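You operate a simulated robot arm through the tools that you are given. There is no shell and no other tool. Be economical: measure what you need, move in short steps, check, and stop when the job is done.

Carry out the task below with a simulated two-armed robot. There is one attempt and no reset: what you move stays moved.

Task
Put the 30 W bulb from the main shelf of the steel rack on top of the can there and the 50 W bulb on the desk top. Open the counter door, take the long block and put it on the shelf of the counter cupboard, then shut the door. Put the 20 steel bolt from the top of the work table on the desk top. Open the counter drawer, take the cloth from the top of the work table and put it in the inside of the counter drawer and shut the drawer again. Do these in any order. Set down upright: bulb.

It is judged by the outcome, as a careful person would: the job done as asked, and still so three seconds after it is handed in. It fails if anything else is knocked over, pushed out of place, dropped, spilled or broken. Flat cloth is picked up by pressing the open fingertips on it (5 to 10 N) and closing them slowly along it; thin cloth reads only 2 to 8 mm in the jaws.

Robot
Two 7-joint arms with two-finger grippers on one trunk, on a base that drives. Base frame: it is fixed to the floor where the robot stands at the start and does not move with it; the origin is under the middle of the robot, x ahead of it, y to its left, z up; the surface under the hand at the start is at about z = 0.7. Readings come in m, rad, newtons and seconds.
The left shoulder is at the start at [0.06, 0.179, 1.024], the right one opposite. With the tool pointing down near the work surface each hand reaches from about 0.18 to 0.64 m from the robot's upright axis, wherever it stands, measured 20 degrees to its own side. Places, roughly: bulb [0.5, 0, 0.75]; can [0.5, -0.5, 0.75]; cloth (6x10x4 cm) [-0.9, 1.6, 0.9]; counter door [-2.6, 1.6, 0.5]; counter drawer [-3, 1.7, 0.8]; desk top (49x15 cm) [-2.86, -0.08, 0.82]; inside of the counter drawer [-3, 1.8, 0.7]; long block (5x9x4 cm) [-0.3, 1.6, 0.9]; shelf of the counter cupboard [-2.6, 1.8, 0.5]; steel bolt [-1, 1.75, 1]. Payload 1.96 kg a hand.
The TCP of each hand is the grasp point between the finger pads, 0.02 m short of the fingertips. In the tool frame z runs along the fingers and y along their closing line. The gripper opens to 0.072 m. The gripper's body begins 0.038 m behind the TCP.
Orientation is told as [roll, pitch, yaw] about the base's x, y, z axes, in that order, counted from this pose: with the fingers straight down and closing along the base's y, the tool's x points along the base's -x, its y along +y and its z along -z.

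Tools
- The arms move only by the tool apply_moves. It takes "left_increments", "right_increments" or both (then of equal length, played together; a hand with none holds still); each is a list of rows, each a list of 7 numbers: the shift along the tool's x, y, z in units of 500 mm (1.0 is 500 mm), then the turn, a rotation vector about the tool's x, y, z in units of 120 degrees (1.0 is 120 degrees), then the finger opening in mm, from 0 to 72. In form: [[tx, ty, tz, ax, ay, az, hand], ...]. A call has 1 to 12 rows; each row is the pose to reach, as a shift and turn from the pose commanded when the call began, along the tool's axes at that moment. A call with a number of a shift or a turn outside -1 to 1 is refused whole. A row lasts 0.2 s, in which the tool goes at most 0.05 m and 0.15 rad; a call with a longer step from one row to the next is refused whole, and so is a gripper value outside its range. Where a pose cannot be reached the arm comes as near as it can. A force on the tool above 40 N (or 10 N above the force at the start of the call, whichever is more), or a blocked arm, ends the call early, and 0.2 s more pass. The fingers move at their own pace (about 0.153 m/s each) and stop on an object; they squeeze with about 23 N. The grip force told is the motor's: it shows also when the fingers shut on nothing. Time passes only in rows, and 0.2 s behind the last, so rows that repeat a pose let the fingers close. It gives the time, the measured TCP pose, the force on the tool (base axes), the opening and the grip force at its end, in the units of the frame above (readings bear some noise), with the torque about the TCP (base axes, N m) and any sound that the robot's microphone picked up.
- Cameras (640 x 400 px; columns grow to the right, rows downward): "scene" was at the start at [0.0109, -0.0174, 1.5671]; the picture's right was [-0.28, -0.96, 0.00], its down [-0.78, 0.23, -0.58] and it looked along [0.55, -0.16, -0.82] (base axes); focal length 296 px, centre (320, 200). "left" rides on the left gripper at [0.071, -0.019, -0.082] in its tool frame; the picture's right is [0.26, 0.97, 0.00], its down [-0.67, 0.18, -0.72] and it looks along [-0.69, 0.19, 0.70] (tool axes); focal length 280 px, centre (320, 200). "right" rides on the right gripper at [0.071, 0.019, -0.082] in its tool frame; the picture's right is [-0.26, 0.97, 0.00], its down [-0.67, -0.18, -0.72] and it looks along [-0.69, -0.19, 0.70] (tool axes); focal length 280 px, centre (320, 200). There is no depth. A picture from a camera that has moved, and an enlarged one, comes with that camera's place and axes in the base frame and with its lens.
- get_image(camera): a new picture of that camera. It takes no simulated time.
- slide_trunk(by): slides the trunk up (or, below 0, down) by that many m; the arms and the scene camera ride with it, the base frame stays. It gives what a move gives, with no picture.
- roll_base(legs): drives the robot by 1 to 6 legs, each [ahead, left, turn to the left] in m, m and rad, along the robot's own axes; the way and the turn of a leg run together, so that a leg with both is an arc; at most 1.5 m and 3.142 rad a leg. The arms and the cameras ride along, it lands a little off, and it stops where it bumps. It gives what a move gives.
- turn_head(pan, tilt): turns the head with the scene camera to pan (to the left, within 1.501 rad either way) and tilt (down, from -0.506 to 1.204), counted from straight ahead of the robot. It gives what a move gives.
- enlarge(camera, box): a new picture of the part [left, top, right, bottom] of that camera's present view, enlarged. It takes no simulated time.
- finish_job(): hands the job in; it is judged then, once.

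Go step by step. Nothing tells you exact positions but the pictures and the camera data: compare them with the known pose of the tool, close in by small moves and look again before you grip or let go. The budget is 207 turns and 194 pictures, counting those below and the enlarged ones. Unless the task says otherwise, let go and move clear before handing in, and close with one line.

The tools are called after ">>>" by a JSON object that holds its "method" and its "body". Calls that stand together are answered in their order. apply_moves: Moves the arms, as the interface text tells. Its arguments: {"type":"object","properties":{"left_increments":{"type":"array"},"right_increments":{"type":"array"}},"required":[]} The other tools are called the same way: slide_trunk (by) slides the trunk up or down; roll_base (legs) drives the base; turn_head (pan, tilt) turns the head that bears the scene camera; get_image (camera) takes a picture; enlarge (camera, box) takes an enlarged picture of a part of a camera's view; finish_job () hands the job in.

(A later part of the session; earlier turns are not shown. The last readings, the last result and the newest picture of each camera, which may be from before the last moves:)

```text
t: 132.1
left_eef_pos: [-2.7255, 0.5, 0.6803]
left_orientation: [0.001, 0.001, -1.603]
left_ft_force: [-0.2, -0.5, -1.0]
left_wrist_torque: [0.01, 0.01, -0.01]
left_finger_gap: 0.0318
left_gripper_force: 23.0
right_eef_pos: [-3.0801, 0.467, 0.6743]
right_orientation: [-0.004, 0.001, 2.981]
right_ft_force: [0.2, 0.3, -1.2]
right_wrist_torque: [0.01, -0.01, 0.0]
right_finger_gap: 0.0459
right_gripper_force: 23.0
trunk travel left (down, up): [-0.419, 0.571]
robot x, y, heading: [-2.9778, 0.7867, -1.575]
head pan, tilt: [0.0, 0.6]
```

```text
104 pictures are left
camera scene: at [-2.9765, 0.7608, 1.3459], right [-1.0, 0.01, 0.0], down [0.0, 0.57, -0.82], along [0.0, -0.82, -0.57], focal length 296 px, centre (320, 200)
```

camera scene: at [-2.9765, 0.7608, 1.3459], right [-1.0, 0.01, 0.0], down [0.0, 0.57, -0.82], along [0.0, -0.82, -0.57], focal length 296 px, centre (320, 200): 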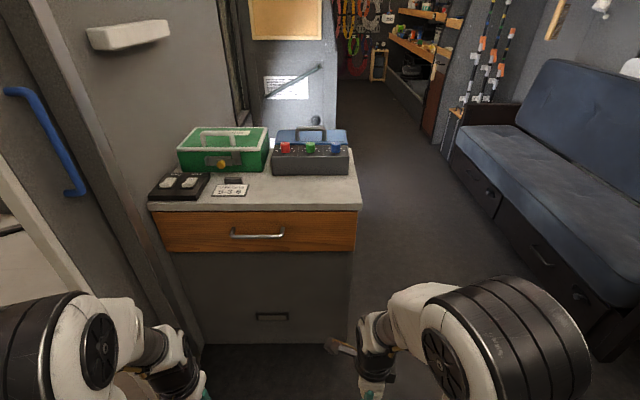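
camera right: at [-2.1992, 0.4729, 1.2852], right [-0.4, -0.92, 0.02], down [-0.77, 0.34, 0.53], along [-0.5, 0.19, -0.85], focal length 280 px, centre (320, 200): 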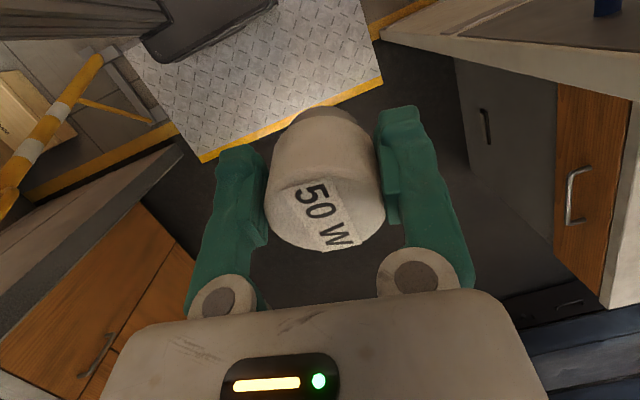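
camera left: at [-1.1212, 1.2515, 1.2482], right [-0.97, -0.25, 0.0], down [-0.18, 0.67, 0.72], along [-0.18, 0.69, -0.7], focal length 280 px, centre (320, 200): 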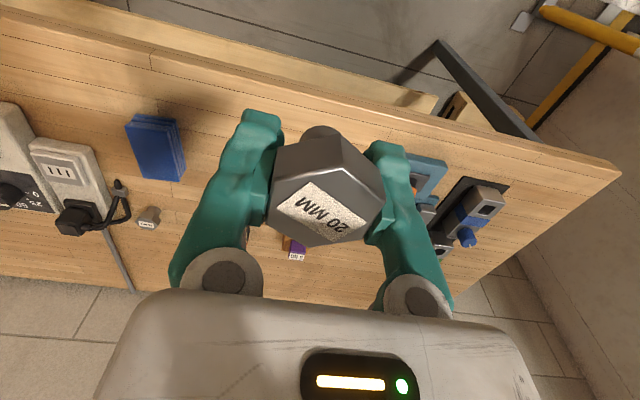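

The desk's front strip (y≈-0.15…0.05, z≈0.82) is free. I raise the trunk and approach the desk.

>>> {"method": "slide_trunk", "body": {"by": 0.3}}

>>> {"method": "roll_base", "body": {"legs": [[0.22, 0, 0]]}}

>>> {"method": "turn_head", "body": {"pan": 0, "tilt": 0.9}}

>>> {"method": "get_image", "body": {"camera": "scene"}}

>>> {"method": "get_image", "body": {"camera": "left"}}

```text
t: 135.1
left_eef_pos: [-2.7261, 0.4995, 0.9807]
left_orientation: [0.001, 0.0, -1.603]
left_ft_force: [0.3, -0.1, -0.5]
left_wrist_torque: [0.0, -0.03, -0.01]
left_finger_gap: 0.0318
left_gripper_force: 22.7
right_eef_pos: [-3.0806, 0.4663, 0.9724]
right_orientation: [-0.003, 0.001, 2.981]
right_ft_force: [0.6, 0.1, -0.7]
right_wrist_torque: [-0.02, 0.01, 0.0]
right_finger_gap: 0.0461
right_gripper_force: 23.5
trunk travel left (down, up): [-0.719, 0.271]
robot x, y, heading: [-2.9766, 0.7846, -1.574]
head pan, tilt: [0.0, 0.6]
```

```text
t: 136.8
left_eef_pos: [-2.7253, 0.2789, 0.9805]
left_orientation: [0.002, 0.001, -1.599]
left_ft_force: [0.2, -0.3, -1.0]
left_wrist_torque: [0.0, 0.02, 0.01]
left_finger_gap: 0.0324
left_gripper_force: 23.3
right_eef_pos: [-3.0801, 0.2448, 0.9743]
right_orientation: [-0.004, 0.001, 2.982]
right_ft_force: [0.5, 0.8, -0.6]
right_wrist_torque: [-0.02, -0.02, 0.0]
right_finger_gap: 0.0458
right_gripper_force: 22.9
trunk travel left (down, up): [-0.719, 0.271]
robot x, y, heading: [-2.9769, 0.5675, -1.577]
head pan, tilt: [0.0, 0.6]
```

```text
t: 137.6
left_eef_pos: [-2.7242, 0.2782, 0.9804]
left_orientation: [-0.001, 0.0, -1.598]
left_ft_force: [-1.4, -0.5, -1.8]
left_wrist_torque: [0.02, 0.01, 0.01]
left_finger_gap: 0.032
left_gripper_force: 22.6
right_eef_pos: [-3.0808, 0.2446, 0.9741]
right_orientation: [-0.003, 0.001, 2.982]
right_ft_force: [0.2, 0.0, -0.8]
right_wrist_torque: [-0.01, -0.01, 0.01]
right_finger_gap: 0.046
right_gripper_force: 23.0
trunk travel left (down, up): [-0.719, 0.271]
robot x, y, heading: [-2.978, 0.5642, -1.573]
head pan, tilt: [0.0, 0.901]
```

```text
103 pictures are left
camera scene: at [-2.9771, 0.5515, 1.6212], right [-1.0, 0.0, 0.0], down [0.0, 0.78, -0.62], along [0.0, -0.62, -0.78], focal length 296 px, centre (320, 200)
```

scene: 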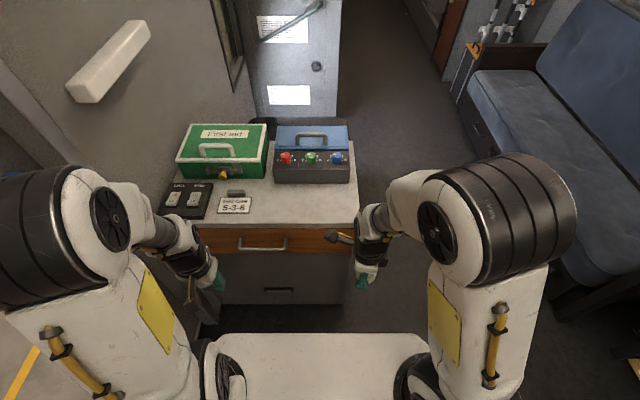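

```text
102 pictures are left
camera left: at [-2.7417, 0.35, 1.0609], right [0.97, 0.23, 0.0], down [0.16, -0.68, 0.72], along [0.17, -0.7, -0.7], focal length 280 px, centre (320, 200)
```

left: 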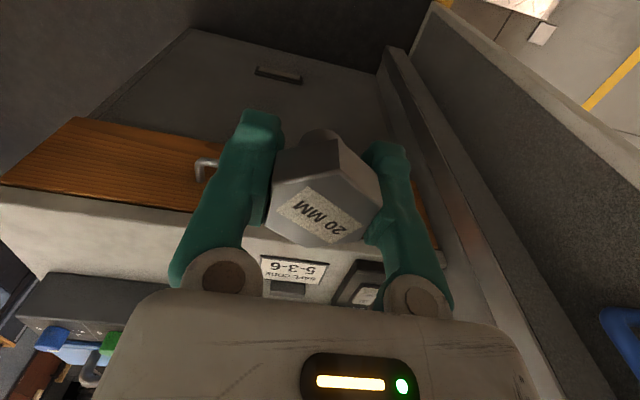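

>>> {"method": "roll_base", "body": {"legs": [[0.11, 0, 0]]}}

>>> {"method": "apply_moves", "body": {"right_increments": [[-0.08, 0, 0, 0, 0, 0.025, 30], [-0.16, 0, 0, 0, 0, 0.05, 30], [-0.24, 0, 0, 0, 0, 0.075, 30], [-0.32, 0, 0, 0, 0, 0.075, 30]]}}

>>> {"method": "get_image", "body": {"camera": "right"}}

>>> {"method": "get_image", "body": {"camera": "scene"}}

```text
t: 138.8
left_eef_pos: [-2.7242, 0.1698, 0.9803]
left_orientation: [0.001, -0.001, -1.596]
left_ft_force: [0.1, -1.2, -0.9]
left_wrist_torque: [0.02, 0.03, 0.0]
left_finger_gap: 0.032
left_gripper_force: 22.4
right_eef_pos: [-3.0792, 0.1345, 0.9738]
right_orientation: [-0.004, 0.004, 2.985]
right_ft_force: [-0.3, 0.0, -1.1]
right_wrist_torque: [-0.02, -0.03, 0.0]
right_finger_gap: 0.0457
right_gripper_force: 22.8
trunk travel left (down, up): [-0.719, 0.271]
robot x, y, heading: [-2.9786, 0.457, -1.565]
head pan, tilt: [0.0, 0.901]
```

```text
t: 139.8
left_eef_pos: [-2.726, 0.169, 0.9808]
left_orientation: [0.002, -0.001, -1.597]
left_ft_force: [-1.6, 0.3, -1.4]
left_wrist_torque: [0.0, -0.04, 0.05]
left_finger_gap: 0.0322
left_gripper_force: 23.0
right_eef_pos: [-3.2405, 0.1579, 0.9734]
right_orientation: [-0.006, 0.003, 2.828]
right_ft_force: [-1.3, -0.6, -1.1]
right_wrist_torque: [0.02, -0.01, 0.0]
right_finger_gap: 0.0459
right_gripper_force: 23.6
trunk travel left (down, up): [-0.719, 0.271]
robot x, y, heading: [-2.9777, 0.4578, -1.573]
head pan, tilt: [0.0, 0.901]
```

```text
101 pictures are left
camera right: at [-3.1812, 0.1163, 1.0554], right [-0.55, -0.84, -0.01], down [-0.59, 0.38, 0.71], along [-0.6, 0.39, -0.7], focal length 280 px, centre (320, 200)
```

right: 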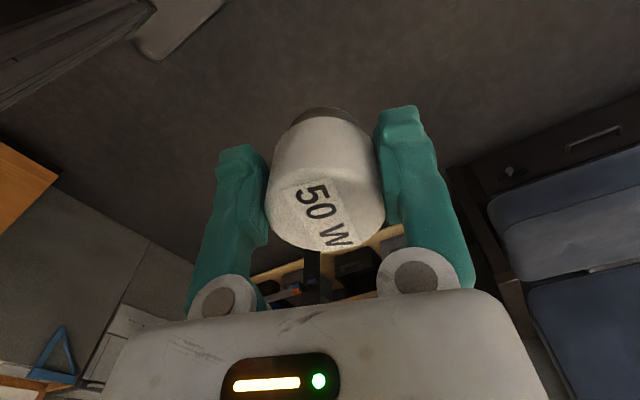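

```text
100 pictures are left
camera scene: at [-2.9789, 0.4416, 1.6212], right [-1.0, 0.0, 0.0], down [0.0, 0.78, -0.62], along [0.0, -0.62, -0.78], focal length 296 px, centre (320, 200)
```

scene: 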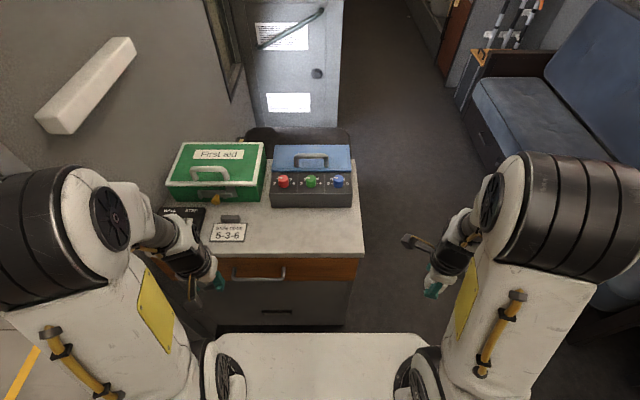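

The hand's attitude differs from what I assumed, so it moved sideways. I bring it over the desk target [-3.03, -0.07].

>>> {"method": "apply_moves", "body": {"right_increments": [[0.077, 0.043, 0, 0, 0, 0, 30], [0.154, 0.087, 0, 0, 0, 0, 30], [0.231, 0.13, 0, 0, 0, 0, 30], [0.308, 0.174, 0, 0, 0, 0, 30], [0.385, 0.217, 0, 0, 0, 0, 30], [0.462, 0.26, 0, 0, 0, 0, 30], [0.54, 0.304, 0, 0, 0, 0, 30]]}}

>>> {"method": "get_image", "body": {"camera": "scene"}}

>>> {"method": "get_image", "body": {"camera": "right"}}

```text
t: 141.4
left_eef_pos: [-2.7237, 0.1687, 0.9806]
left_orientation: [-0.001, 0.002, -1.598]
left_ft_force: [-0.8, 0.1, -1.0]
left_wrist_torque: [0.01, -0.03, -0.03]
left_finger_gap: 0.0319
left_gripper_force: 23.0
right_eef_pos: [-3.0291, -0.0664, 0.9758]
right_orientation: [-0.004, 0.0, 2.828]
right_ft_force: [-1.2, -0.2, -1.4]
right_wrist_torque: [0.01, 0.01, 0.01]
right_finger_gap: 0.0458
right_gripper_force: 23.3
trunk travel left (down, up): [-0.719, 0.271]
robot x, y, heading: [-2.9765, 0.4543, -1.569]
head pan, tilt: [0.0, 0.901]
```

```text
99 pictures are left
camera scene: at [-2.976, 0.4402, 1.6211], right [-1.0, 0.0, 0.0], down [0.0, 0.78, -0.62], along [0.0, -0.62, -0.78], focal length 296 px, centre (320, 200)
```

scene: 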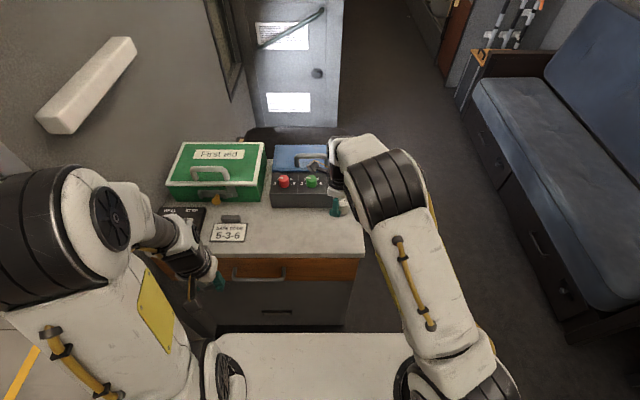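

```text
98 pictures are left
camera right: at [-2.9692, -0.1087, 1.0572], right [-0.55, -0.84, -0.01], down [-0.59, 0.38, 0.72], along [-0.6, 0.39, -0.7], focal length 280 px, centre (320, 200)
```

right: 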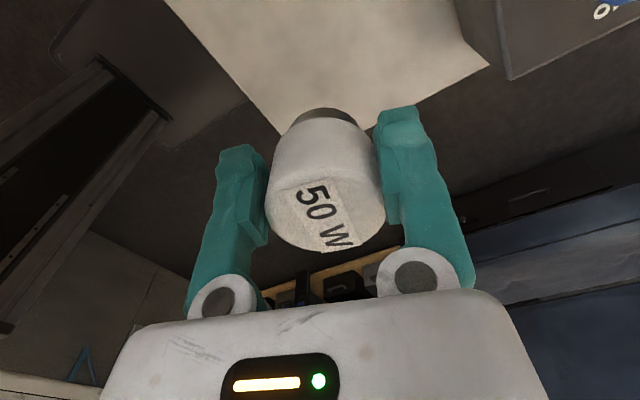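

The desk's right edge is near x≈-3.09, so I shift 3 cm left and lower.

>>> {"method": "apply_moves", "body": {"right_increments": [[0.057, -0.018, 0.0, 0, 0, 0, 30], [0.057, -0.018, 0.08, 0, 0, 0, 30], [0.057, -0.018, 0.16, 0, 0, 0, 30], [0.057, -0.018, 0.19, 0, 0, 0, 30]]}}

>>> {"method": "get_image", "body": {"camera": "right"}}

>>> {"method": "enlarge", "body": {"camera": "scene", "box": [220, 150, 400, 280]}}

```text
t: 142.4
left_eef_pos: [-2.7254, 0.1683, 0.9794]
left_orientation: [0.001, 0.001, -1.598]
left_ft_force: [-1.3, -0.1, -1.2]
left_wrist_torque: [-0.02, 0.0, 0.01]
left_finger_gap: 0.032
left_gripper_force: 23.1
right_eef_pos: [-2.9968, -0.0676, 0.8774]
right_orientation: [-0.006, 0.001, 2.828]
right_ft_force: [0.3, -0.3, -1.9]
right_wrist_torque: [0.02, 0.01, 0.0]
right_finger_gap: 0.0456
right_gripper_force: 23.0
trunk travel left (down, up): [-0.719, 0.271]
robot x, y, heading: [-2.9779, 0.4513, -1.568]
head pan, tilt: [0.0, 0.901]
```

```text
97 pictures are left
camera right: at [-2.9378, -0.1096, 0.9598], right [-0.55, -0.84, -0.01], down [-0.59, 0.38, 0.72], along [-0.6, 0.39, -0.7], focal length 280 px, centre (320, 200)
```

right: 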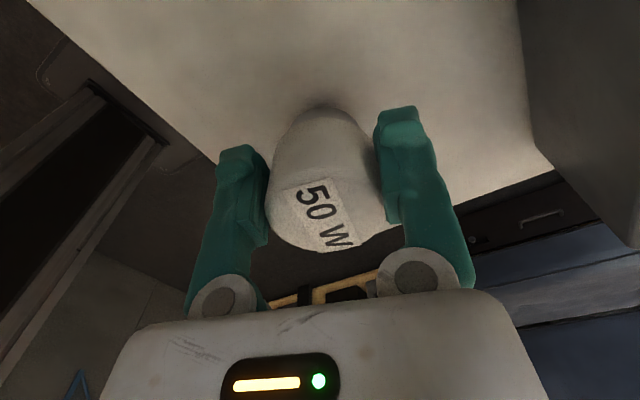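

```text
3.08 times, centred on (310, 215) of scene
camera zoom: at [-2.9768, 0.4411, 1.6212], right [-1.0, 0.0, 0.0], down [0.0, 0.78, -0.62], along [0.0, -0.62, -0.78], focal length 911 px, centre (351, 154)
```

zoom: 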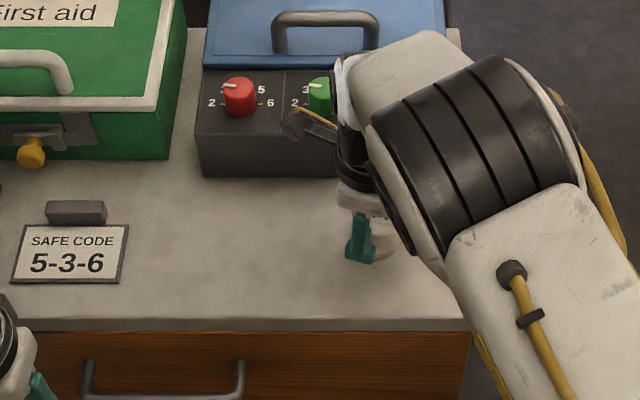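

>>> {"method": "apply_moves", "body": {"right_increments": [[0, 0, 0.006, 0, 0, 0, 30], [0, 0, 0.012, 0, 0, 0, 30], [0, 0, 0.018, 0, 0, 0, 30]]}}

```text
t: 143.2
left_eef_pos: [-2.7239, 0.1701, 0.9799]
left_orientation: [0.0, 0.0, -1.597]
left_ft_force: [-0.1, 0.6, -1.2]
left_wrist_torque: [0.01, 0.06, 0.01]
left_finger_gap: 0.0322
left_gripper_force: 22.8
right_eef_pos: [-2.9979, -0.068, 0.8679]
right_orientation: [-0.004, 0.002, 2.829]
right_ft_force: [0.1, -0.8, -0.8]
right_wrist_torque: [0.01, -0.04, -0.01]
right_finger_gap: 0.0457
right_gripper_force: 23.1
trunk travel left (down, up): [-0.719, 0.271]
robot x, y, heading: [-2.9782, 0.4552, -1.572]
head pan, tilt: [0.0, 0.901]
```

>>> {"method": "apply_moves", "body": {"right_increments": [[0, 0, 0.006, 0, 0, 0, 30], [0, 0, 0.012, 0, 0, 0, 30], [0, 0, 0.018, 0, 0, 0, 30]]}}

```text
t: 144.0
left_eef_pos: [-2.7239, 0.1692, 0.9793]
left_orientation: [0.0, 0.002, -1.596]
left_ft_force: [0.3, -0.8, -1.1]
left_wrist_torque: [-0.05, 0.04, -0.01]
left_finger_gap: 0.0319
left_gripper_force: 23.0
right_eef_pos: [-2.9982, -0.0683, 0.8603]
right_orientation: [-0.005, 0.002, 2.828]
right_ft_force: [0.3, -0.2, -1.1]
right_wrist_torque: [0.01, 0.01, 0.0]
right_finger_gap: 0.0459
right_gripper_force: 23.5
trunk travel left (down, up): [-0.719, 0.271]
robot x, y, heading: [-2.9761, 0.4554, -1.572]
head pan, tilt: [0.0, 0.901]
```

>>> {"method": "apply_moves", "body": {"right_increments": [[0, 0, 0.006, 0, 0, 0, 30], [0, 0, 0.012, 0, 0, 0, 30]]}}

>>> {"method": "get_image", "body": {"camera": "right"}}

```text
t: 144.6
left_eef_pos: [-2.7246, 0.172, 0.9813]
left_orientation: [0.0, -0.001, -1.597]
left_ft_force: [-0.7, -0.1, -1.4]
left_wrist_torque: [-0.01, -0.01, -0.02]
left_finger_gap: 0.0317
left_gripper_force: 22.9
right_eef_pos: [-2.9968, -0.0678, 0.858]
right_orientation: [0.001, 0.005, 2.828]
right_ft_force: [-1.3, -3.7, 29.1]
right_wrist_torque: [0.11, 0.1, 0.0]
right_finger_gap: 0.0464
right_gripper_force: 23.7
trunk travel left (down, up): [-0.719, 0.271]
robot x, y, heading: [-2.9824, 0.4534, -1.572]
head pan, tilt: [0.0, 0.901]
```

```text
95 pictures are left
camera right: at [-2.9376, -0.1089, 0.9411], right [-0.55, -0.84, 0.0], down [-0.59, 0.38, 0.71], along [-0.6, 0.39, -0.7], focal length 280 px, centre (320, 200)
```

right: 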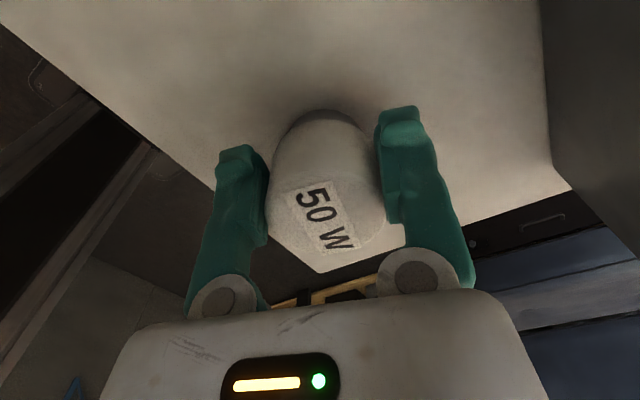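

Contact with the desk. I ease off slightly, release, and lift.

>>> {"method": "apply_moves", "body": {"right_increments": [[0, 0, -0.006, 0, 0, 0, 30], [0, 0, -0.006, 0, 0, 0, 48], [0, 0, -0.006, 0, 0, 0, 56], [0, 0, -0.006, 0, 0, 0, 66], [0, 0, -0.006, 0, 0, 0, 72], [0, 0, -0.05, 0, 0, 0, 72], [0, 0, -0.12, 0, 0, 0, 72], [0, 0, -0.2, 0, 0, 0, 72]]}}

>>> {"method": "get_image", "body": {"camera": "right"}}

```text
t: 146.4
left_eef_pos: [-2.7242, 0.1705, 0.9803]
left_orientation: [-0.001, 0.001, -1.596]
left_ft_force: [0.7, -0.7, -1.7]
left_wrist_torque: [-0.01, 0.0, -0.03]
left_finger_gap: 0.0317
left_gripper_force: 22.8
right_eef_pos: [-2.9995, -0.0679, 0.9539]
right_orientation: [-0.007, 0.003, 2.828]
right_ft_force: [1.5, -0.5, -0.2]
right_wrist_torque: [0.01, 0.02, 0.01]
right_finger_gap: 0.0719
right_gripper_force: 0.0
trunk travel left (down, up): [-0.719, 0.271]
robot x, y, heading: [-2.977, 0.453, -1.568]
head pan, tilt: [0.0, 0.901]
```

```text
94 pictures are left
camera right: at [-2.9397, -0.11, 1.0353], right [-0.55, -0.84, -0.01], down [-0.59, 0.38, 0.72], along [-0.6, 0.39, -0.7], focal length 280 px, centre (320, 200)
```

right: 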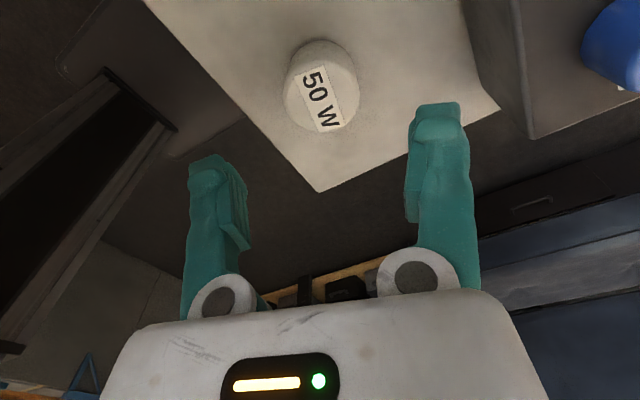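

50 W bulb stands upright on the desk. Now retract the right hand and bring the bolt over [-2.85, -0.06].

>>> {"method": "apply_moves", "body": {"left_increments": [[0, 0, 0, 0, 0, 0, 20], [0, 0, 0, 0, 0, 0, 20], [-0.08, -0.045, 0, 0, 0, 0, 20], [-0.16, -0.09, 0, 0, 0, 0, 20], [-0.24, -0.135, 0, 0, 0, 0, 20], [-0.32, -0.18, 0, 0, 0, 0, 20], [-0.4, -0.22, 0, 0, 0, 0, 20], [-0.45, -0.252, 0, 0, 0, 0, 20]], "right_increments": [[-0.055, -0.062, 0, 0, 0, 0, 72], [-0.11, -0.124, 0, 0, 0, 0, 72], [-0.165, -0.186, 0, 0, 0, 0, 72], [-0.22, -0.248, 0, 0, 0, 0, 72], [-0.275, -0.31, 0, 0, 0, 0, 72], [-0.33, -0.372, 0, 0, 0, 0, 72], [-0.33, -0.372, 0, 0, 0, 0, 72], [-0.33, -0.372, 0, 0, 0, 0, 72]]}}

>>> {"method": "get_image", "body": {"camera": "scene"}}

>>> {"method": "get_image", "body": {"camera": "left"}}

```text
t: 148.2
left_eef_pos: [-2.8577, -0.0519, 0.9828]
left_orientation: [-0.002, 0.001, -1.599]
left_ft_force: [0.4, -0.6, -0.4]
left_wrist_torque: [-0.03, -0.03, 0.01]
left_finger_gap: 0.0318
left_gripper_force: 23.3
right_eef_pos: [-3.0972, 0.1563, 0.953]
right_orientation: [-0.004, 0.002, 2.83]
right_ft_force: [-0.1, -0.5, -0.1]
right_wrist_torque: [0.02, -0.05, -0.01]
right_finger_gap: 0.0717
right_gripper_force: 0.0
trunk travel left (down, up): [-0.719, 0.271]
robot x, y, heading: [-2.9813, 0.4555, -1.567]
head pan, tilt: [0.0, 0.901]
```

```text
93 pictures are left
camera scene: at [-2.9781, 0.4408, 1.6211], right [-1.0, 0.0, 0.0], down [0.0, 0.78, -0.62], along [0.0, -0.62, -0.78], focal length 296 px, centre (320, 200)
```

scene: 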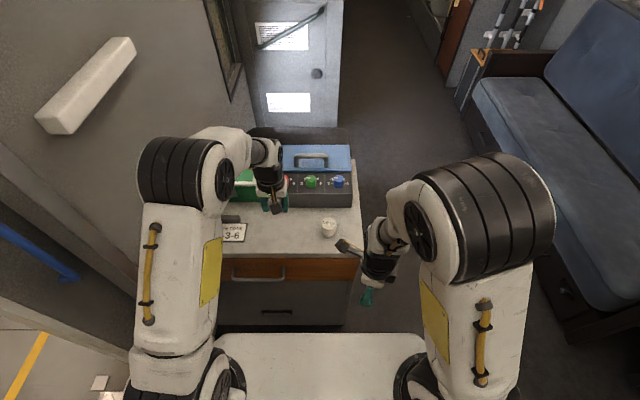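

```text
92 pictures are left
camera left: at [-2.8742, 0.0199, 1.0632], right [0.97, 0.24, 0.0], down [0.17, -0.68, 0.72], along [0.17, -0.69, -0.7], focal length 280 px, centre (320, 200)
```

left: 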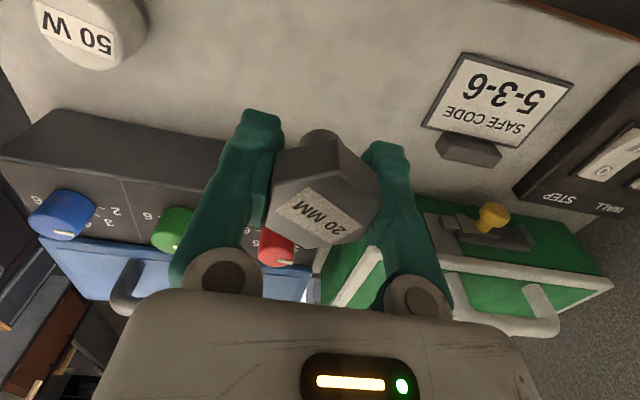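

>>> {"method": "apply_moves", "body": {"left_increments": [[0, 0, 0.09, 0, 0, 0, 20], [0, 0, 0.16, 0, 0, 0, 20], [0, 0, 0.19, 0, 0, 0, 20]]}}

>>> {"method": "get_image", "body": {"camera": "left"}}

```text
t: 149.0
left_eef_pos: [-2.8574, -0.0509, 0.8845]
left_orientation: [-0.002, -0.001, -1.598]
left_ft_force: [-0.3, -0.6, -1.5]
left_wrist_torque: [-0.01, -0.06, 0.04]
left_finger_gap: 0.0319
left_gripper_force: 23.1
right_eef_pos: [-3.0978, 0.157, 0.9541]
right_orientation: [-0.005, 0.002, 2.829]
right_ft_force: [0.3, 0.0, 0.0]
right_wrist_torque: [0.01, 0.0, -0.04]
right_finger_gap: 0.0721
right_gripper_force: 0.0
trunk travel left (down, up): [-0.719, 0.271]
robot x, y, heading: [-2.9822, 0.4569, -1.569]
head pan, tilt: [0.0, 0.901]
```

```text
91 pictures are left
camera left: at [-2.8748, 0.02, 0.9648], right [0.97, 0.24, 0.0], down [0.17, -0.68, 0.72], along [0.17, -0.7, -0.7], focal length 280 px, centre (320, 200)
```

left: 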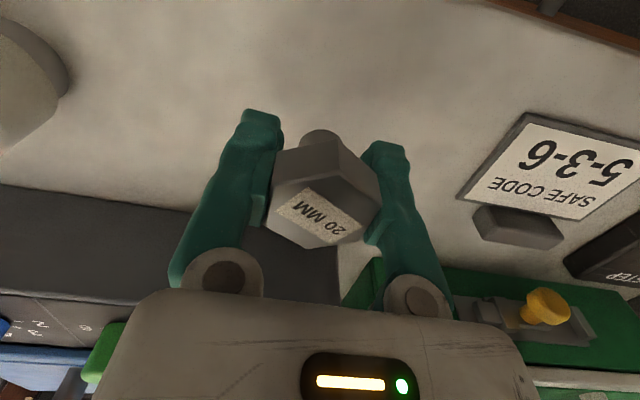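

>>> {"method": "apply_moves", "body": {"left_increments": [[0, 0, 0.008, 0, 0, 0, 20], [0, 0, 0.016, 0, 0, 0, 20], [0, 0, 0.024, 0, 0, 0, 20], [0, 0, 0.03, 0, 0, 0, 20]]}}

```text
t: 150.0
left_eef_pos: [-2.8569, -0.0505, 0.87]
left_orientation: [0.0, 0.0, -1.598]
left_ft_force: [0.0, -0.5, -1.5]
left_wrist_torque: [0.02, 0.0, 0.02]
left_finger_gap: 0.032
left_gripper_force: 22.8
right_eef_pos: [-3.0986, 0.1571, 0.9532]
right_orientation: [-0.006, 0.002, 2.829]
right_ft_force: [0.1, 0.0, -0.2]
right_wrist_torque: [0.02, 0.03, -0.01]
right_finger_gap: 0.0721
right_gripper_force: 0.1
trunk travel left (down, up): [-0.719, 0.271]
robot x, y, heading: [-2.9783, 0.4565, -1.573]
head pan, tilt: [0.0, 0.901]
```

>>> {"method": "apply_moves", "body": {"left_increments": [[0, 0, 0.006, 0, 0, 0, 20], [0, 0, 0.012, 0, 0, 0, 20], [0, 0, 0.018, 0, 0, 0, 20]]}}

>>> {"method": "get_image", "body": {"camera": "left"}}

```text
t: 150.8
left_eef_pos: [-2.8555, -0.0529, 0.8601]
left_orientation: [-0.001, -0.001, -1.598]
left_ft_force: [-0.1, 0.1, -0.8]
left_wrist_torque: [-0.02, -0.02, -0.03]
left_finger_gap: 0.0322
left_gripper_force: 23.3
right_eef_pos: [-3.0967, 0.1567, 0.9546]
right_orientation: [-0.004, 0.002, 2.828]
right_ft_force: [-0.5, 0.3, -0.5]
right_wrist_torque: [0.01, -0.02, 0.01]
right_finger_gap: 0.0719
right_gripper_force: 0.1
trunk travel left (down, up): [-0.719, 0.271]
robot x, y, heading: [-2.9812, 0.4543, -1.567]
head pan, tilt: [0.0, 0.901]
```

```text
90 pictures are left
camera left: at [-2.8724, 0.019, 0.9408], right [0.97, 0.24, 0.0], down [0.17, -0.68, 0.72], along [0.17, -0.69, -0.7], focal length 280 px, centre (320, 200)
```

left: 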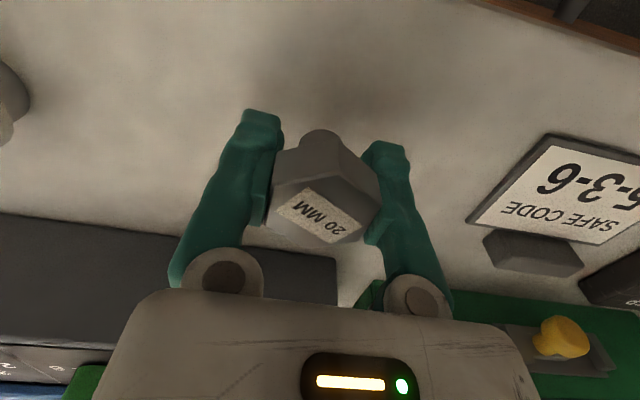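

>>> {"method": "apply_moves", "body": {"left_increments": [[0, 0, 0.006, 0, 0, 0, 20], [0, 0, 0.012, 0, 0, 0, 20], [0, 0, 0.018, 0, 0, 0, 20]]}}

```text
t: 151.6
left_eef_pos: [-2.856, -0.0526, 0.8518]
left_orientation: [0.001, 0.0, -1.596]
left_ft_force: [0.5, 0.7, -0.5]
left_wrist_torque: [0.01, -0.01, 0.02]
left_finger_gap: 0.0319
left_gripper_force: 22.7
right_eef_pos: [-3.0974, 0.1566, 0.9544]
right_orientation: [-0.006, 0.003, 2.829]
right_ft_force: [0.1, 0.5, 1.3]
right_wrist_torque: [0.01, -0.01, 0.0]
right_finger_gap: 0.0721
right_gripper_force: 0.1
trunk travel left (down, up): [-0.719, 0.271]
robot x, y, heading: [-2.9783, 0.4547, -1.576]
head pan, tilt: [0.0, 0.901]
```

>>> {"method": "apply_moves", "body": {"left_increments": [[0, 0, 0.004, 0, 0, 0, 20], [0, 0, 0.008, 0, 0, 0, 20], [0, 0, 0.012, 0, 0, 0, 20]]}}

>>> {"method": "get_image", "body": {"camera": "left"}}

```text
t: 152.4
left_eef_pos: [-2.8551, -0.0537, 0.845]
left_orientation: [-0.001, -0.001, -1.596]
left_ft_force: [-0.3, 0.3, -1.2]
left_wrist_torque: [-0.01, 0.03, 0.02]
left_finger_gap: 0.0321
left_gripper_force: 22.8
right_eef_pos: [-3.0981, 0.1565, 0.9537]
right_orientation: [-0.005, 0.001, 2.831]
right_ft_force: [0.3, 1.0, 0.4]
right_wrist_torque: [0.03, 0.01, -0.01]
right_finger_gap: 0.072
right_gripper_force: 0.0
trunk travel left (down, up): [-0.719, 0.271]
robot x, y, heading: [-2.9773, 0.455, -1.57]
head pan, tilt: [0.0, 0.901]
```

```text
89 pictures are left
camera left: at [-2.8731, 0.0177, 0.9263], right [0.97, 0.24, 0.0], down [0.17, -0.68, 0.72], along [0.17, -0.69, -0.7], focal length 280 px, centre (320, 200)
```

left: 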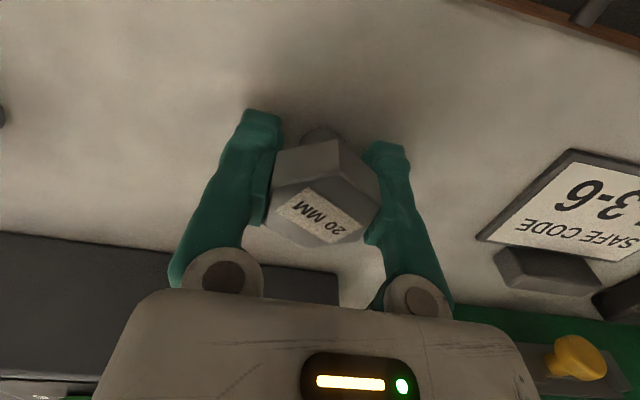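

>>> {"method": "apply_moves", "body": {"left_increments": [[0, 0, 0.004, 0, 0, 0, 20], [0, 0, 0.008, 0, 0, 0, 20], [0, 0, 0.008, 0, 0, 0, 20]]}}

```text
t: 153.2
left_eef_pos: [-2.8562, -0.0534, 0.8419]
left_orientation: [0.001, 0.0, -1.597]
left_ft_force: [-1.1, 0.0, -1.1]
left_wrist_torque: [-0.01, 0.01, 0.02]
left_finger_gap: 0.032
left_gripper_force: 23.2
right_eef_pos: [-3.098, 0.1573, 0.9538]
right_orientation: [-0.005, 0.001, 2.828]
right_ft_force: [-0.2, -0.1, 0.2]
right_wrist_torque: [0.04, 0.0, -0.02]
right_finger_gap: 0.0722
right_gripper_force: 0.0
trunk travel left (down, up): [-0.719, 0.271]
robot x, y, heading: [-2.9775, 0.4536, -1.568]
head pan, tilt: [0.0, 0.901]
```

>>> {"method": "apply_moves", "body": {"left_increments": [[0, 0, 0.006, 0, 0, 0, 20], [0, 0, 0.01, 0, 0, 0, 20], [0, 0, 0.01, 0, 0, 0, 20]]}}

>>> {"method": "get_image", "body": {"camera": "left"}}

```text
t: 154.0
left_eef_pos: [-2.858, -0.0531, 0.8406]
left_orientation: [0.0, -0.008, -1.597]
left_ft_force: [1.7, -0.4, 29.9]
left_wrist_torque: [-0.06, 0.11, -0.02]
left_finger_gap: 0.0318
left_gripper_force: 23.5
right_eef_pos: [-3.0981, 0.1591, 0.9556]
right_orientation: [-0.001, 0.002, 2.829]
right_ft_force: [-0.3, -0.1, -0.2]
right_wrist_torque: [0.0, -0.02, 0.02]
right_finger_gap: 0.072
right_gripper_force: 0.0
trunk travel left (down, up): [-0.719, 0.271]
robot x, y, heading: [-2.9809, 0.4575, -1.567]
head pan, tilt: [0.0, 0.901]
```

```text
88 pictures are left
camera left: at [-2.8737, 0.0193, 0.92], right [0.97, 0.24, 0.0], down [0.17, -0.67, 0.72], along [0.17, -0.7, -0.69], focal length 280 px, centre (320, 200)
```

left: 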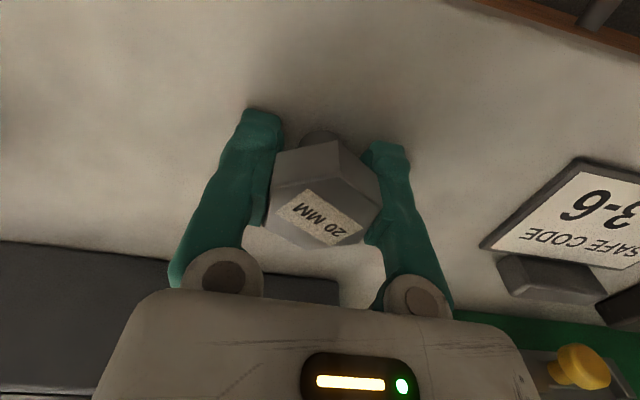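

Contact. Ease off, release, lift.

>>> {"method": "apply_moves", "body": {"left_increments": [[0, 0, -0.006, 0, 0, 0, 20], [0, 0, -0.006, 0, 0, 0, 33], [0, 0, -0.006, 0, 0, 0, 38], [0, 0, -0.006, 0, 0, 0, 50], [0, 0, -0.006, 0, 0, 0, 65], [0, 0, -0.05, 0, 0, 0, 65], [0, 0, -0.12, 0, 0, 0, 65], [0, 0, -0.2, 0, 0, 0, 65], [0, 0, -0.26, 0, 0, 0, 65]]}}

>>> {"method": "get_image", "body": {"camera": "left"}}

```text
t: 156.0
left_eef_pos: [-2.8591, -0.051, 0.9659]
left_orientation: [0.0, 0.0, -1.597]
left_ft_force: [0.5, 0.3, 0.2]
left_wrist_torque: [-0.03, 0.06, -0.01]
left_finger_gap: 0.0651
left_gripper_force: 0.1
right_eef_pos: [-3.0977, 0.1574, 0.9535]
right_orientation: [-0.002, 0.002, 2.83]
right_ft_force: [-0.1, -0.3, 0.5]
right_wrist_torque: [-0.01, -0.01, 0.01]
right_finger_gap: 0.072
right_gripper_force: 0.0
trunk travel left (down, up): [-0.719, 0.271]
robot x, y, heading: [-2.9784, 0.4503, -1.569]
head pan, tilt: [0.0, 0.901]
```

```text
87 pictures are left
camera left: at [-2.8761, 0.0206, 1.0463], right [0.97, 0.24, 0.0], down [0.17, -0.68, 0.72], along [0.17, -0.69, -0.7], focal length 280 px, centre (320, 200)
```

left: 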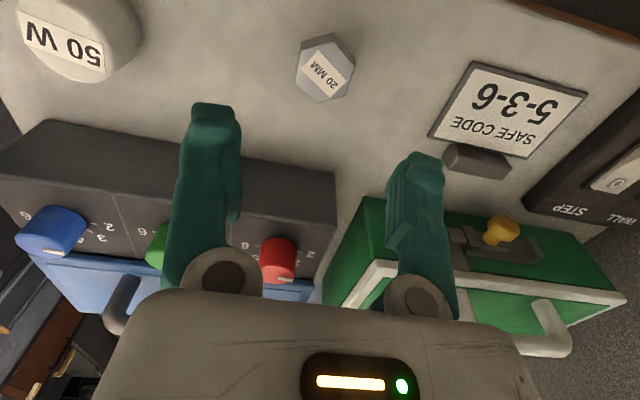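

Bolt stands on the desk. I retract, back up to mid-room and turn to the counter.

>>> {"method": "apply_moves", "body": {"left_increments": [[0.08, 0.04, 0, 0, 0, 0, 72], [0.16, 0.08, 0, 0, 0, 0, 72], [0.24, 0.12, 0, 0, 0, 0, 72], [0.32, 0.16, 0, 0, 0, 0, 72], [0.4, 0.2, 0, 0, 0, 0, 72], [0.46, 0.24, 0, 0, 0, 0, 72]]}}

>>> {"method": "roll_base", "body": {"legs": [[-0.28, -0.15, 0], [0, 0, -3.141]]}}

>>> {"method": "turn_head", "body": {"pan": 0, "tilt": 0.7}}

>>> {"method": "get_image", "body": {"camera": "scene"}}

```text
t: 157.4
left_eef_pos: [-2.7278, 0.1703, 0.9669]
left_orientation: [0.0, 0.002, -1.597]
left_ft_force: [0.5, -0.1, 0.8]
left_wrist_torque: [-0.01, 0.0, 0.01]
left_finger_gap: 0.0721
left_gripper_force: 0.1
right_eef_pos: [-3.0979, 0.1581, 0.9544]
right_orientation: [-0.004, 0.002, 2.83]
right_ft_force: [-0.3, 0.2, -0.7]
right_wrist_torque: [-0.02, -0.01, -0.03]
right_finger_gap: 0.072
right_gripper_force: 0.0
trunk travel left (down, up): [-0.719, 0.271]
robot x, y, heading: [-2.9822, 0.4559, -1.573]
head pan, tilt: [0.0, 0.901]
```

```text
t: 167.0
left_eef_pos: [-3.3556, 1.0404, 0.9677]
left_orientation: [-0.002, 0.002, 1.484]
left_ft_force: [-0.1, -0.1, -0.1]
left_wrist_torque: [0.03, -0.02, 0.02]
left_finger_gap: 0.0722
left_gripper_force: 0.1
right_eef_pos: [-2.9874, 1.0293, 0.9536]
right_orientation: [-0.006, 0.001, -0.372]
right_ft_force: [-0.2, 1.3, 0.8]
right_wrist_torque: [0.0, -0.01, 0.02]
right_finger_gap: 0.0721
right_gripper_force: 0.1
trunk travel left (down, up): [-0.719, 0.271]
robot x, y, heading: [-3.1225, 0.7376, 1.51]
head pan, tilt: [0.0, 0.901]
```

```text
t: 167.8
left_eef_pos: [-3.3563, 1.0388, 0.9669]
left_orientation: [0.001, 0.0, 1.485]
left_ft_force: [-0.1, -0.4, 0.9]
left_wrist_torque: [-0.02, -0.01, -0.02]
left_finger_gap: 0.0719
left_gripper_force: 0.0
right_eef_pos: [-2.9876, 1.0298, 0.9531]
right_orientation: [-0.004, 0.002, -0.373]
right_ft_force: [0.2, -0.2, 0.2]
right_wrist_torque: [0.03, 0.02, -0.01]
right_finger_gap: 0.0722
right_gripper_force: 0.0
trunk travel left (down, up): [-0.719, 0.271]
robot x, y, heading: [-3.1191, 0.7419, 1.51]
head pan, tilt: [0.0, 0.7]
```

```text
86 pictures are left
camera scene: at [-3.1215, 0.7681, 1.6373], right [1.0, -0.06, 0.0], down [-0.04, -0.64, -0.76], along [0.05, 0.76, -0.64], focal length 296 px, centre (320, 200)
```

scene: 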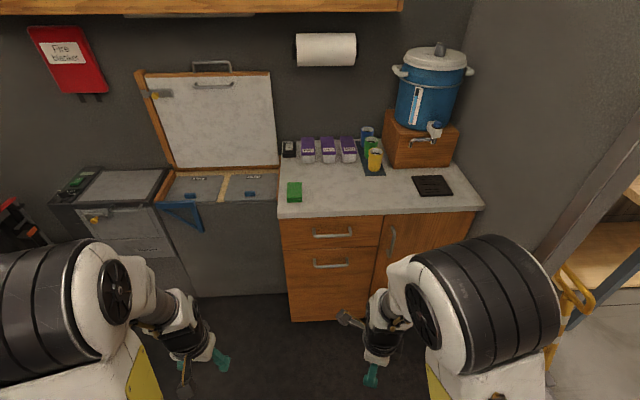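

The counter has two drawers and a door at right. I'll fetch the cloth and block first: lower the trunk and slide out of the doorway sideways.

>>> {"method": "slide_trunk", "body": {"by": -0.3}}

>>> {"method": "roll_base", "body": {"legs": [[-0.03, 0, 0.061], [0, -1.0, 0], [0, -0.85, 0]]}}

>>> {"method": "turn_head", "body": {"pan": -0.3, "tilt": 0.6}}

>>> {"method": "get_image", "body": {"camera": "scene"}}

```text
t: 170.8
left_eef_pos: [-3.3559, 1.0392, 0.6674]
left_orientation: [0.0, 0.002, 1.485]
left_ft_force: [-0.1, 0.8, 0.7]
left_wrist_torque: [0.0, -0.01, 0.03]
left_finger_gap: 0.0724
left_gripper_force: 0.0
right_eef_pos: [-2.9887, 1.0293, 0.653]
right_orientation: [-0.002, 0.002, -0.371]
right_ft_force: [-0.5, 0.3, -0.6]
right_wrist_torque: [-0.03, 0.04, -0.01]
right_finger_gap: 0.0721
right_gripper_force: 0.1
trunk travel left (down, up): [-0.419, 0.571]
robot x, y, heading: [-3.123, 0.739, 1.515]
head pan, tilt: [0.0, 0.7]
```

```text
t: 180.6
left_eef_pos: [-1.507, 0.9925, 0.6677]
left_orientation: [0.003, 0.004, 1.528]
left_ft_force: [0.0, 0.2, 0.3]
left_wrist_torque: [-0.02, -0.01, 0.01]
left_finger_gap: 0.0721
left_gripper_force: 0.1
right_eef_pos: [-1.1377, 0.9987, 0.6532]
right_orientation: [-0.006, 0.001, -0.328]
right_ft_force: [0.0, -0.9, 0.0]
right_wrist_torque: [0.04, 0.0, 0.02]
right_finger_gap: 0.0721
right_gripper_force: 0.1
trunk travel left (down, up): [-0.419, 0.571]
robot x, y, heading: [-1.2585, 0.7029, 1.558]
head pan, tilt: [0.0, 0.7]
```

```text
t: 181.4
left_eef_pos: [-1.5079, 0.9923, 0.667]
left_orientation: [0.001, 0.001, 1.53]
left_ft_force: [-0.2, 0.9, 0.6]
left_wrist_torque: [0.01, 0.0, 0.0]
left_finger_gap: 0.072
left_gripper_force: 0.1
right_eef_pos: [-1.1385, 0.9982, 0.6532]
right_orientation: [-0.005, 0.002, -0.328]
right_ft_force: [0.1, 0.1, -0.2]
right_wrist_torque: [0.03, -0.03, -0.01]
right_finger_gap: 0.0718
right_gripper_force: 0.1
trunk travel left (down, up): [-0.419, 0.571]
robot x, y, heading: [-1.2645, 0.7025, 1.554]
head pan, tilt: [-0.3, 0.6]
```

```text
85 pictures are left
camera scene: at [-1.2346, 0.7301, 1.3459], right [0.95, -0.31, 0.0], down [-0.18, -0.54, -0.82], along [0.26, 0.78, -0.57], focal length 296 px, centre (320, 200)
```

scene: 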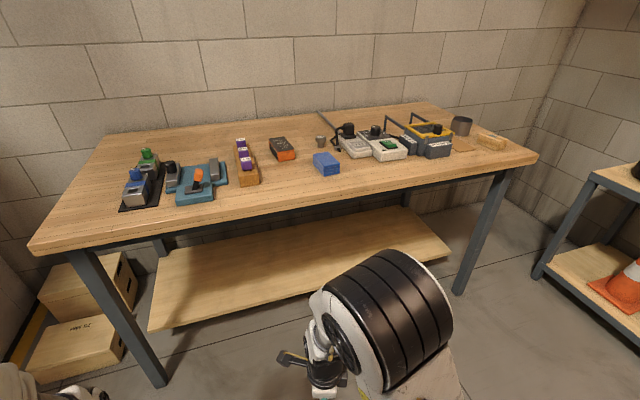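

>>> {"method": "slide_trunk", "body": {"by": 0.4}}

>>> {"method": "roll_base", "body": {"legs": [[0, -0.5, 0.015], [0.26, 0, 0]]}}

>>> {"method": "turn_head", "body": {"pan": 0, "tilt": 0.9}}

>>> {"method": "get_image", "body": {"camera": "scene"}}

>>> {"method": "get_image", "body": {"camera": "left"}}

```text
t: 185.2
left_eef_pos: [-1.5072, 0.9911, 1.0668]
left_orientation: [0.001, 0.003, 1.529]
left_ft_force: [-0.4, -0.1, 0.3]
left_wrist_torque: [0.0, 0.01, 0.0]
left_finger_gap: 0.072
left_gripper_force: 0.0
right_eef_pos: [-1.1394, 0.9981, 1.054]
right_orientation: [-0.006, 0.0, -0.329]
right_ft_force: [-0.2, -0.2, 0.9]
right_wrist_torque: [0.01, 0.0, -0.02]
right_finger_gap: 0.0719
right_gripper_force: 0.1
trunk travel left (down, up): [-0.819, 0.171]
robot x, y, heading: [-1.2601, 0.7039, 1.558]
head pan, tilt: [-0.3, 0.6]
```

```text
t: 189.6
left_eef_pos: [-1.0143, 1.2481, 1.067]
left_orientation: [0.001, 0.002, 1.545]
left_ft_force: [0.5, -0.6, 0.4]
left_wrist_torque: [-0.02, 0.0, -0.03]
left_finger_gap: 0.0719
left_gripper_force: 0.1
right_eef_pos: [-0.6474, 1.2591, 1.053]
right_orientation: [-0.004, 0.001, -0.312]
right_ft_force: [-0.1, 0.3, -0.1]
right_wrist_torque: [-0.04, -0.01, 0.03]
right_finger_gap: 0.072
right_gripper_force: 0.0
trunk travel left (down, up): [-0.819, 0.171]
robot x, y, heading: [-0.7652, 0.9642, 1.567]
head pan, tilt: [-0.3, 0.6]
```

```text
t: 190.4
left_eef_pos: [-1.0155, 1.2481, 1.0686]
left_orientation: [0.0, 0.002, 1.546]
left_ft_force: [-1.2, -0.4, -1.1]
left_wrist_torque: [0.01, 0.0, -0.02]
left_finger_gap: 0.0721
left_gripper_force: 0.0
right_eef_pos: [-0.6462, 1.2606, 1.0539]
right_orientation: [-0.006, 0.003, -0.314]
right_ft_force: [0.9, 0.7, 0.1]
right_wrist_torque: [0.02, -0.04, 0.0]
right_finger_gap: 0.0718
right_gripper_force: 0.0
trunk travel left (down, up): [-0.819, 0.171]
robot x, y, heading: [-0.7647, 0.9639, 1.573]
head pan, tilt: [0.0, 0.901]
```

```text
84 pictures are left
camera scene: at [-0.7648, 0.9822, 1.7212], right [1.0, 0.0, 0.0], down [0.0, -0.78, -0.62], along [0.0, 0.62, -0.78], focal length 296 px, centre (320, 200)
```

scene: 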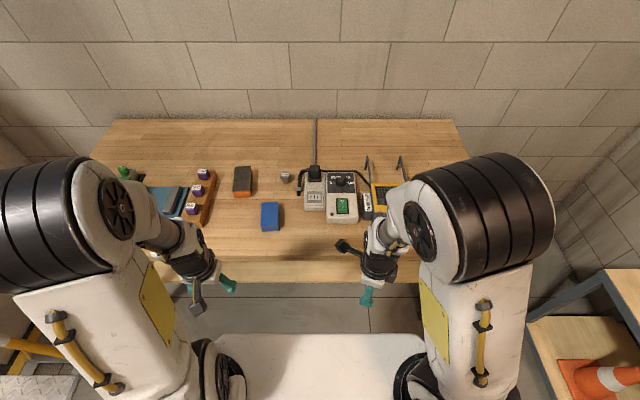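

```text
83 pictures are left
camera left: at [-0.9975, 1.1773, 1.1479], right [-0.97, -0.24, 0.0], down [-0.17, 0.68, 0.71], along [-0.17, 0.69, -0.7], focal length 280 px, centre (320, 200)
```

left: 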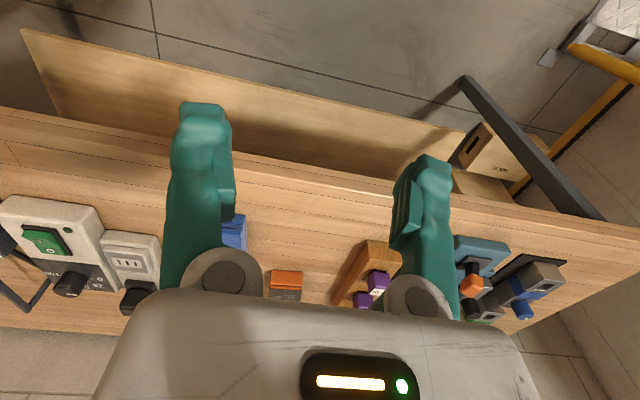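

>>> {"method": "roll_base", "body": {"legs": [[0.07, 0, 0]]}}

>>> {"method": "apply_moves", "body": {"left_increments": [[-0.07, -0.03, 0.0, 0, 0, 0, 72], [-0.14, -0.06, 0.0, 0, 0, 0, 72], [-0.21, -0.09, 0.03, 0, 0, 0, 72], [-0.28, -0.12, 0.06, 0, 0, 0, 72], [-0.34, -0.154, 0.1, 0, 0, 0, 72], [-0.37, -0.154, 0.14, 0, 0, 0, 72]]}}

>>> {"method": "get_image", "body": {"camera": "left"}}

```text
t: 191.4
left_eef_pos: [-1.0156, 1.3167, 1.0682]
left_orientation: [0.0, 0.0, 1.546]
left_ft_force: [0.3, -0.3, 0.0]
left_wrist_torque: [0.0, -0.02, 0.01]
left_finger_gap: 0.0717
left_gripper_force: 0.1
right_eef_pos: [-0.6477, 1.3286, 1.0533]
right_orientation: [-0.004, 0.002, -0.31]
right_ft_force: [0.5, 0.3, 0.6]
right_wrist_torque: [-0.03, 0.0, 0.01]
right_finger_gap: 0.0719
right_gripper_force: 0.0
trunk travel left (down, up): [-0.819, 0.171]
robot x, y, heading: [-0.7669, 1.0377, 1.565]
head pan, tilt: [0.0, 0.901]
```

```text
t: 192.8
left_eef_pos: [-0.9343, 1.5021, 0.9982]
left_orientation: [0.0, 0.002, 1.547]
left_ft_force: [0.4, 0.1, 0.4]
left_wrist_torque: [0.01, 0.0, 0.01]
left_finger_gap: 0.072
left_gripper_force: 0.1
right_eef_pos: [-0.648, 1.3317, 1.0534]
right_orientation: [-0.006, 0.002, -0.312]
right_ft_force: [0.5, 0.3, -1.2]
right_wrist_torque: [0.01, -0.01, -0.01]
right_finger_gap: 0.0723
right_gripper_force: 0.0
trunk travel left (down, up): [-0.819, 0.171]
robot x, y, heading: [-0.7628, 1.0315, 1.573]
head pan, tilt: [0.0, 0.901]
```

```text
82 pictures are left
camera left: at [-0.9171, 1.4308, 1.0788], right [-0.97, -0.24, 0.0], down [-0.17, 0.68, 0.71], along [-0.17, 0.69, -0.7], focal length 280 px, centre (320, 200)
```

left: 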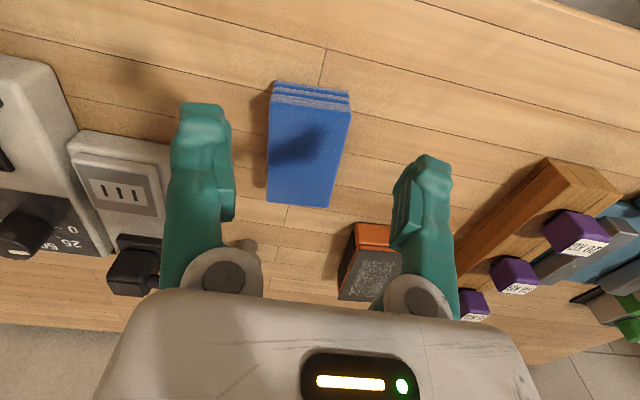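

>>> {"method": "apply_moves", "body": {"left_increments": [[-0.08, 0.0, 0, 0, 0, -0.03, 72], [-0.122, 0.0, 0.04, 0, 0, -0.062, 72], [-0.122, 0.0, 0.1, 0, 0, -0.062, 72]]}}

>>> {"method": "get_image", "body": {"camera": "left"}}

```text
t: 193.6
left_eef_pos: [-0.9316, 1.5619, 0.9473]
left_orientation: [0.001, 0.003, 1.677]
left_ft_force: [0.0, -0.3, 0.0]
left_wrist_torque: [-0.06, 0.04, 0.0]
left_finger_gap: 0.0719
left_gripper_force: 0.0
right_eef_pos: [-0.648, 1.3305, 1.0543]
right_orientation: [-0.005, 0.002, -0.31]
right_ft_force: [-0.9, 0.7, -0.9]
right_wrist_torque: [0.01, 0.0, 0.0]
right_finger_gap: 0.072
right_gripper_force: 0.0
trunk travel left (down, up): [-0.819, 0.171]
robot x, y, heading: [-0.7638, 1.0327, 1.578]
head pan, tilt: [0.0, 0.901]
```

```text
81 pictures are left
camera left: at [-0.9052, 1.4935, 1.0277], right [-0.93, -0.36, 0.0], down [-0.25, 0.65, 0.71], along [-0.26, 0.67, -0.7], focal length 280 px, centre (320, 200)
```

left: 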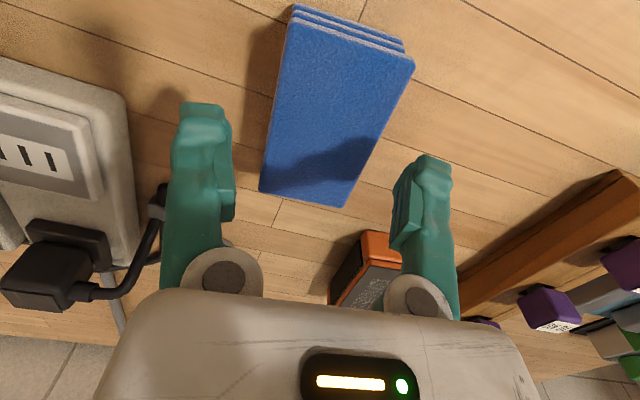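

>>> {"method": "apply_moves", "body": {"left_increments": [[-0.021, 0.009, 0.03, 0, 0, 0, 72], [-0.021, 0.009, 0.07, 0, 0, 0, 72], [-0.021, 0.009, 0.1, 0, 0, 0, 72], [-0.021, 0.009, 0.124, 0, 0, 0, 72]]}}

>>> {"method": "get_image", "body": {"camera": "left"}}

```text
t: 194.6
left_eef_pos: [-0.9377, 1.5735, 0.8855]
left_orientation: [0.0, -0.004, 1.676]
left_ft_force: [-0.7, 2.2, 6.2]
left_wrist_torque: [-0.02, -0.04, -0.07]
left_finger_gap: 0.0716
left_gripper_force: 0.0
right_eef_pos: [-0.6475, 1.3294, 1.0542]
right_orientation: [-0.003, 0.001, -0.311]
right_ft_force: [0.1, -0.2, -0.1]
right_wrist_torque: [0.02, -0.01, -0.02]
right_finger_gap: 0.072
right_gripper_force: 0.1
trunk travel left (down, up): [-0.819, 0.171]
robot x, y, heading: [-0.7667, 1.0318, 1.568]
head pan, tilt: [0.0, 0.901]
```

```text
80 pictures are left
camera left: at [-0.9106, 1.5035, 0.966], right [-0.93, -0.36, 0.0], down [-0.25, 0.65, 0.72], along [-0.26, 0.67, -0.7], focal length 280 px, centre (320, 200)
```

left: 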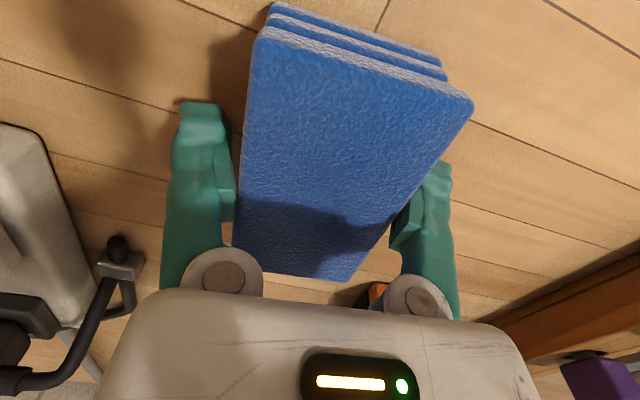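

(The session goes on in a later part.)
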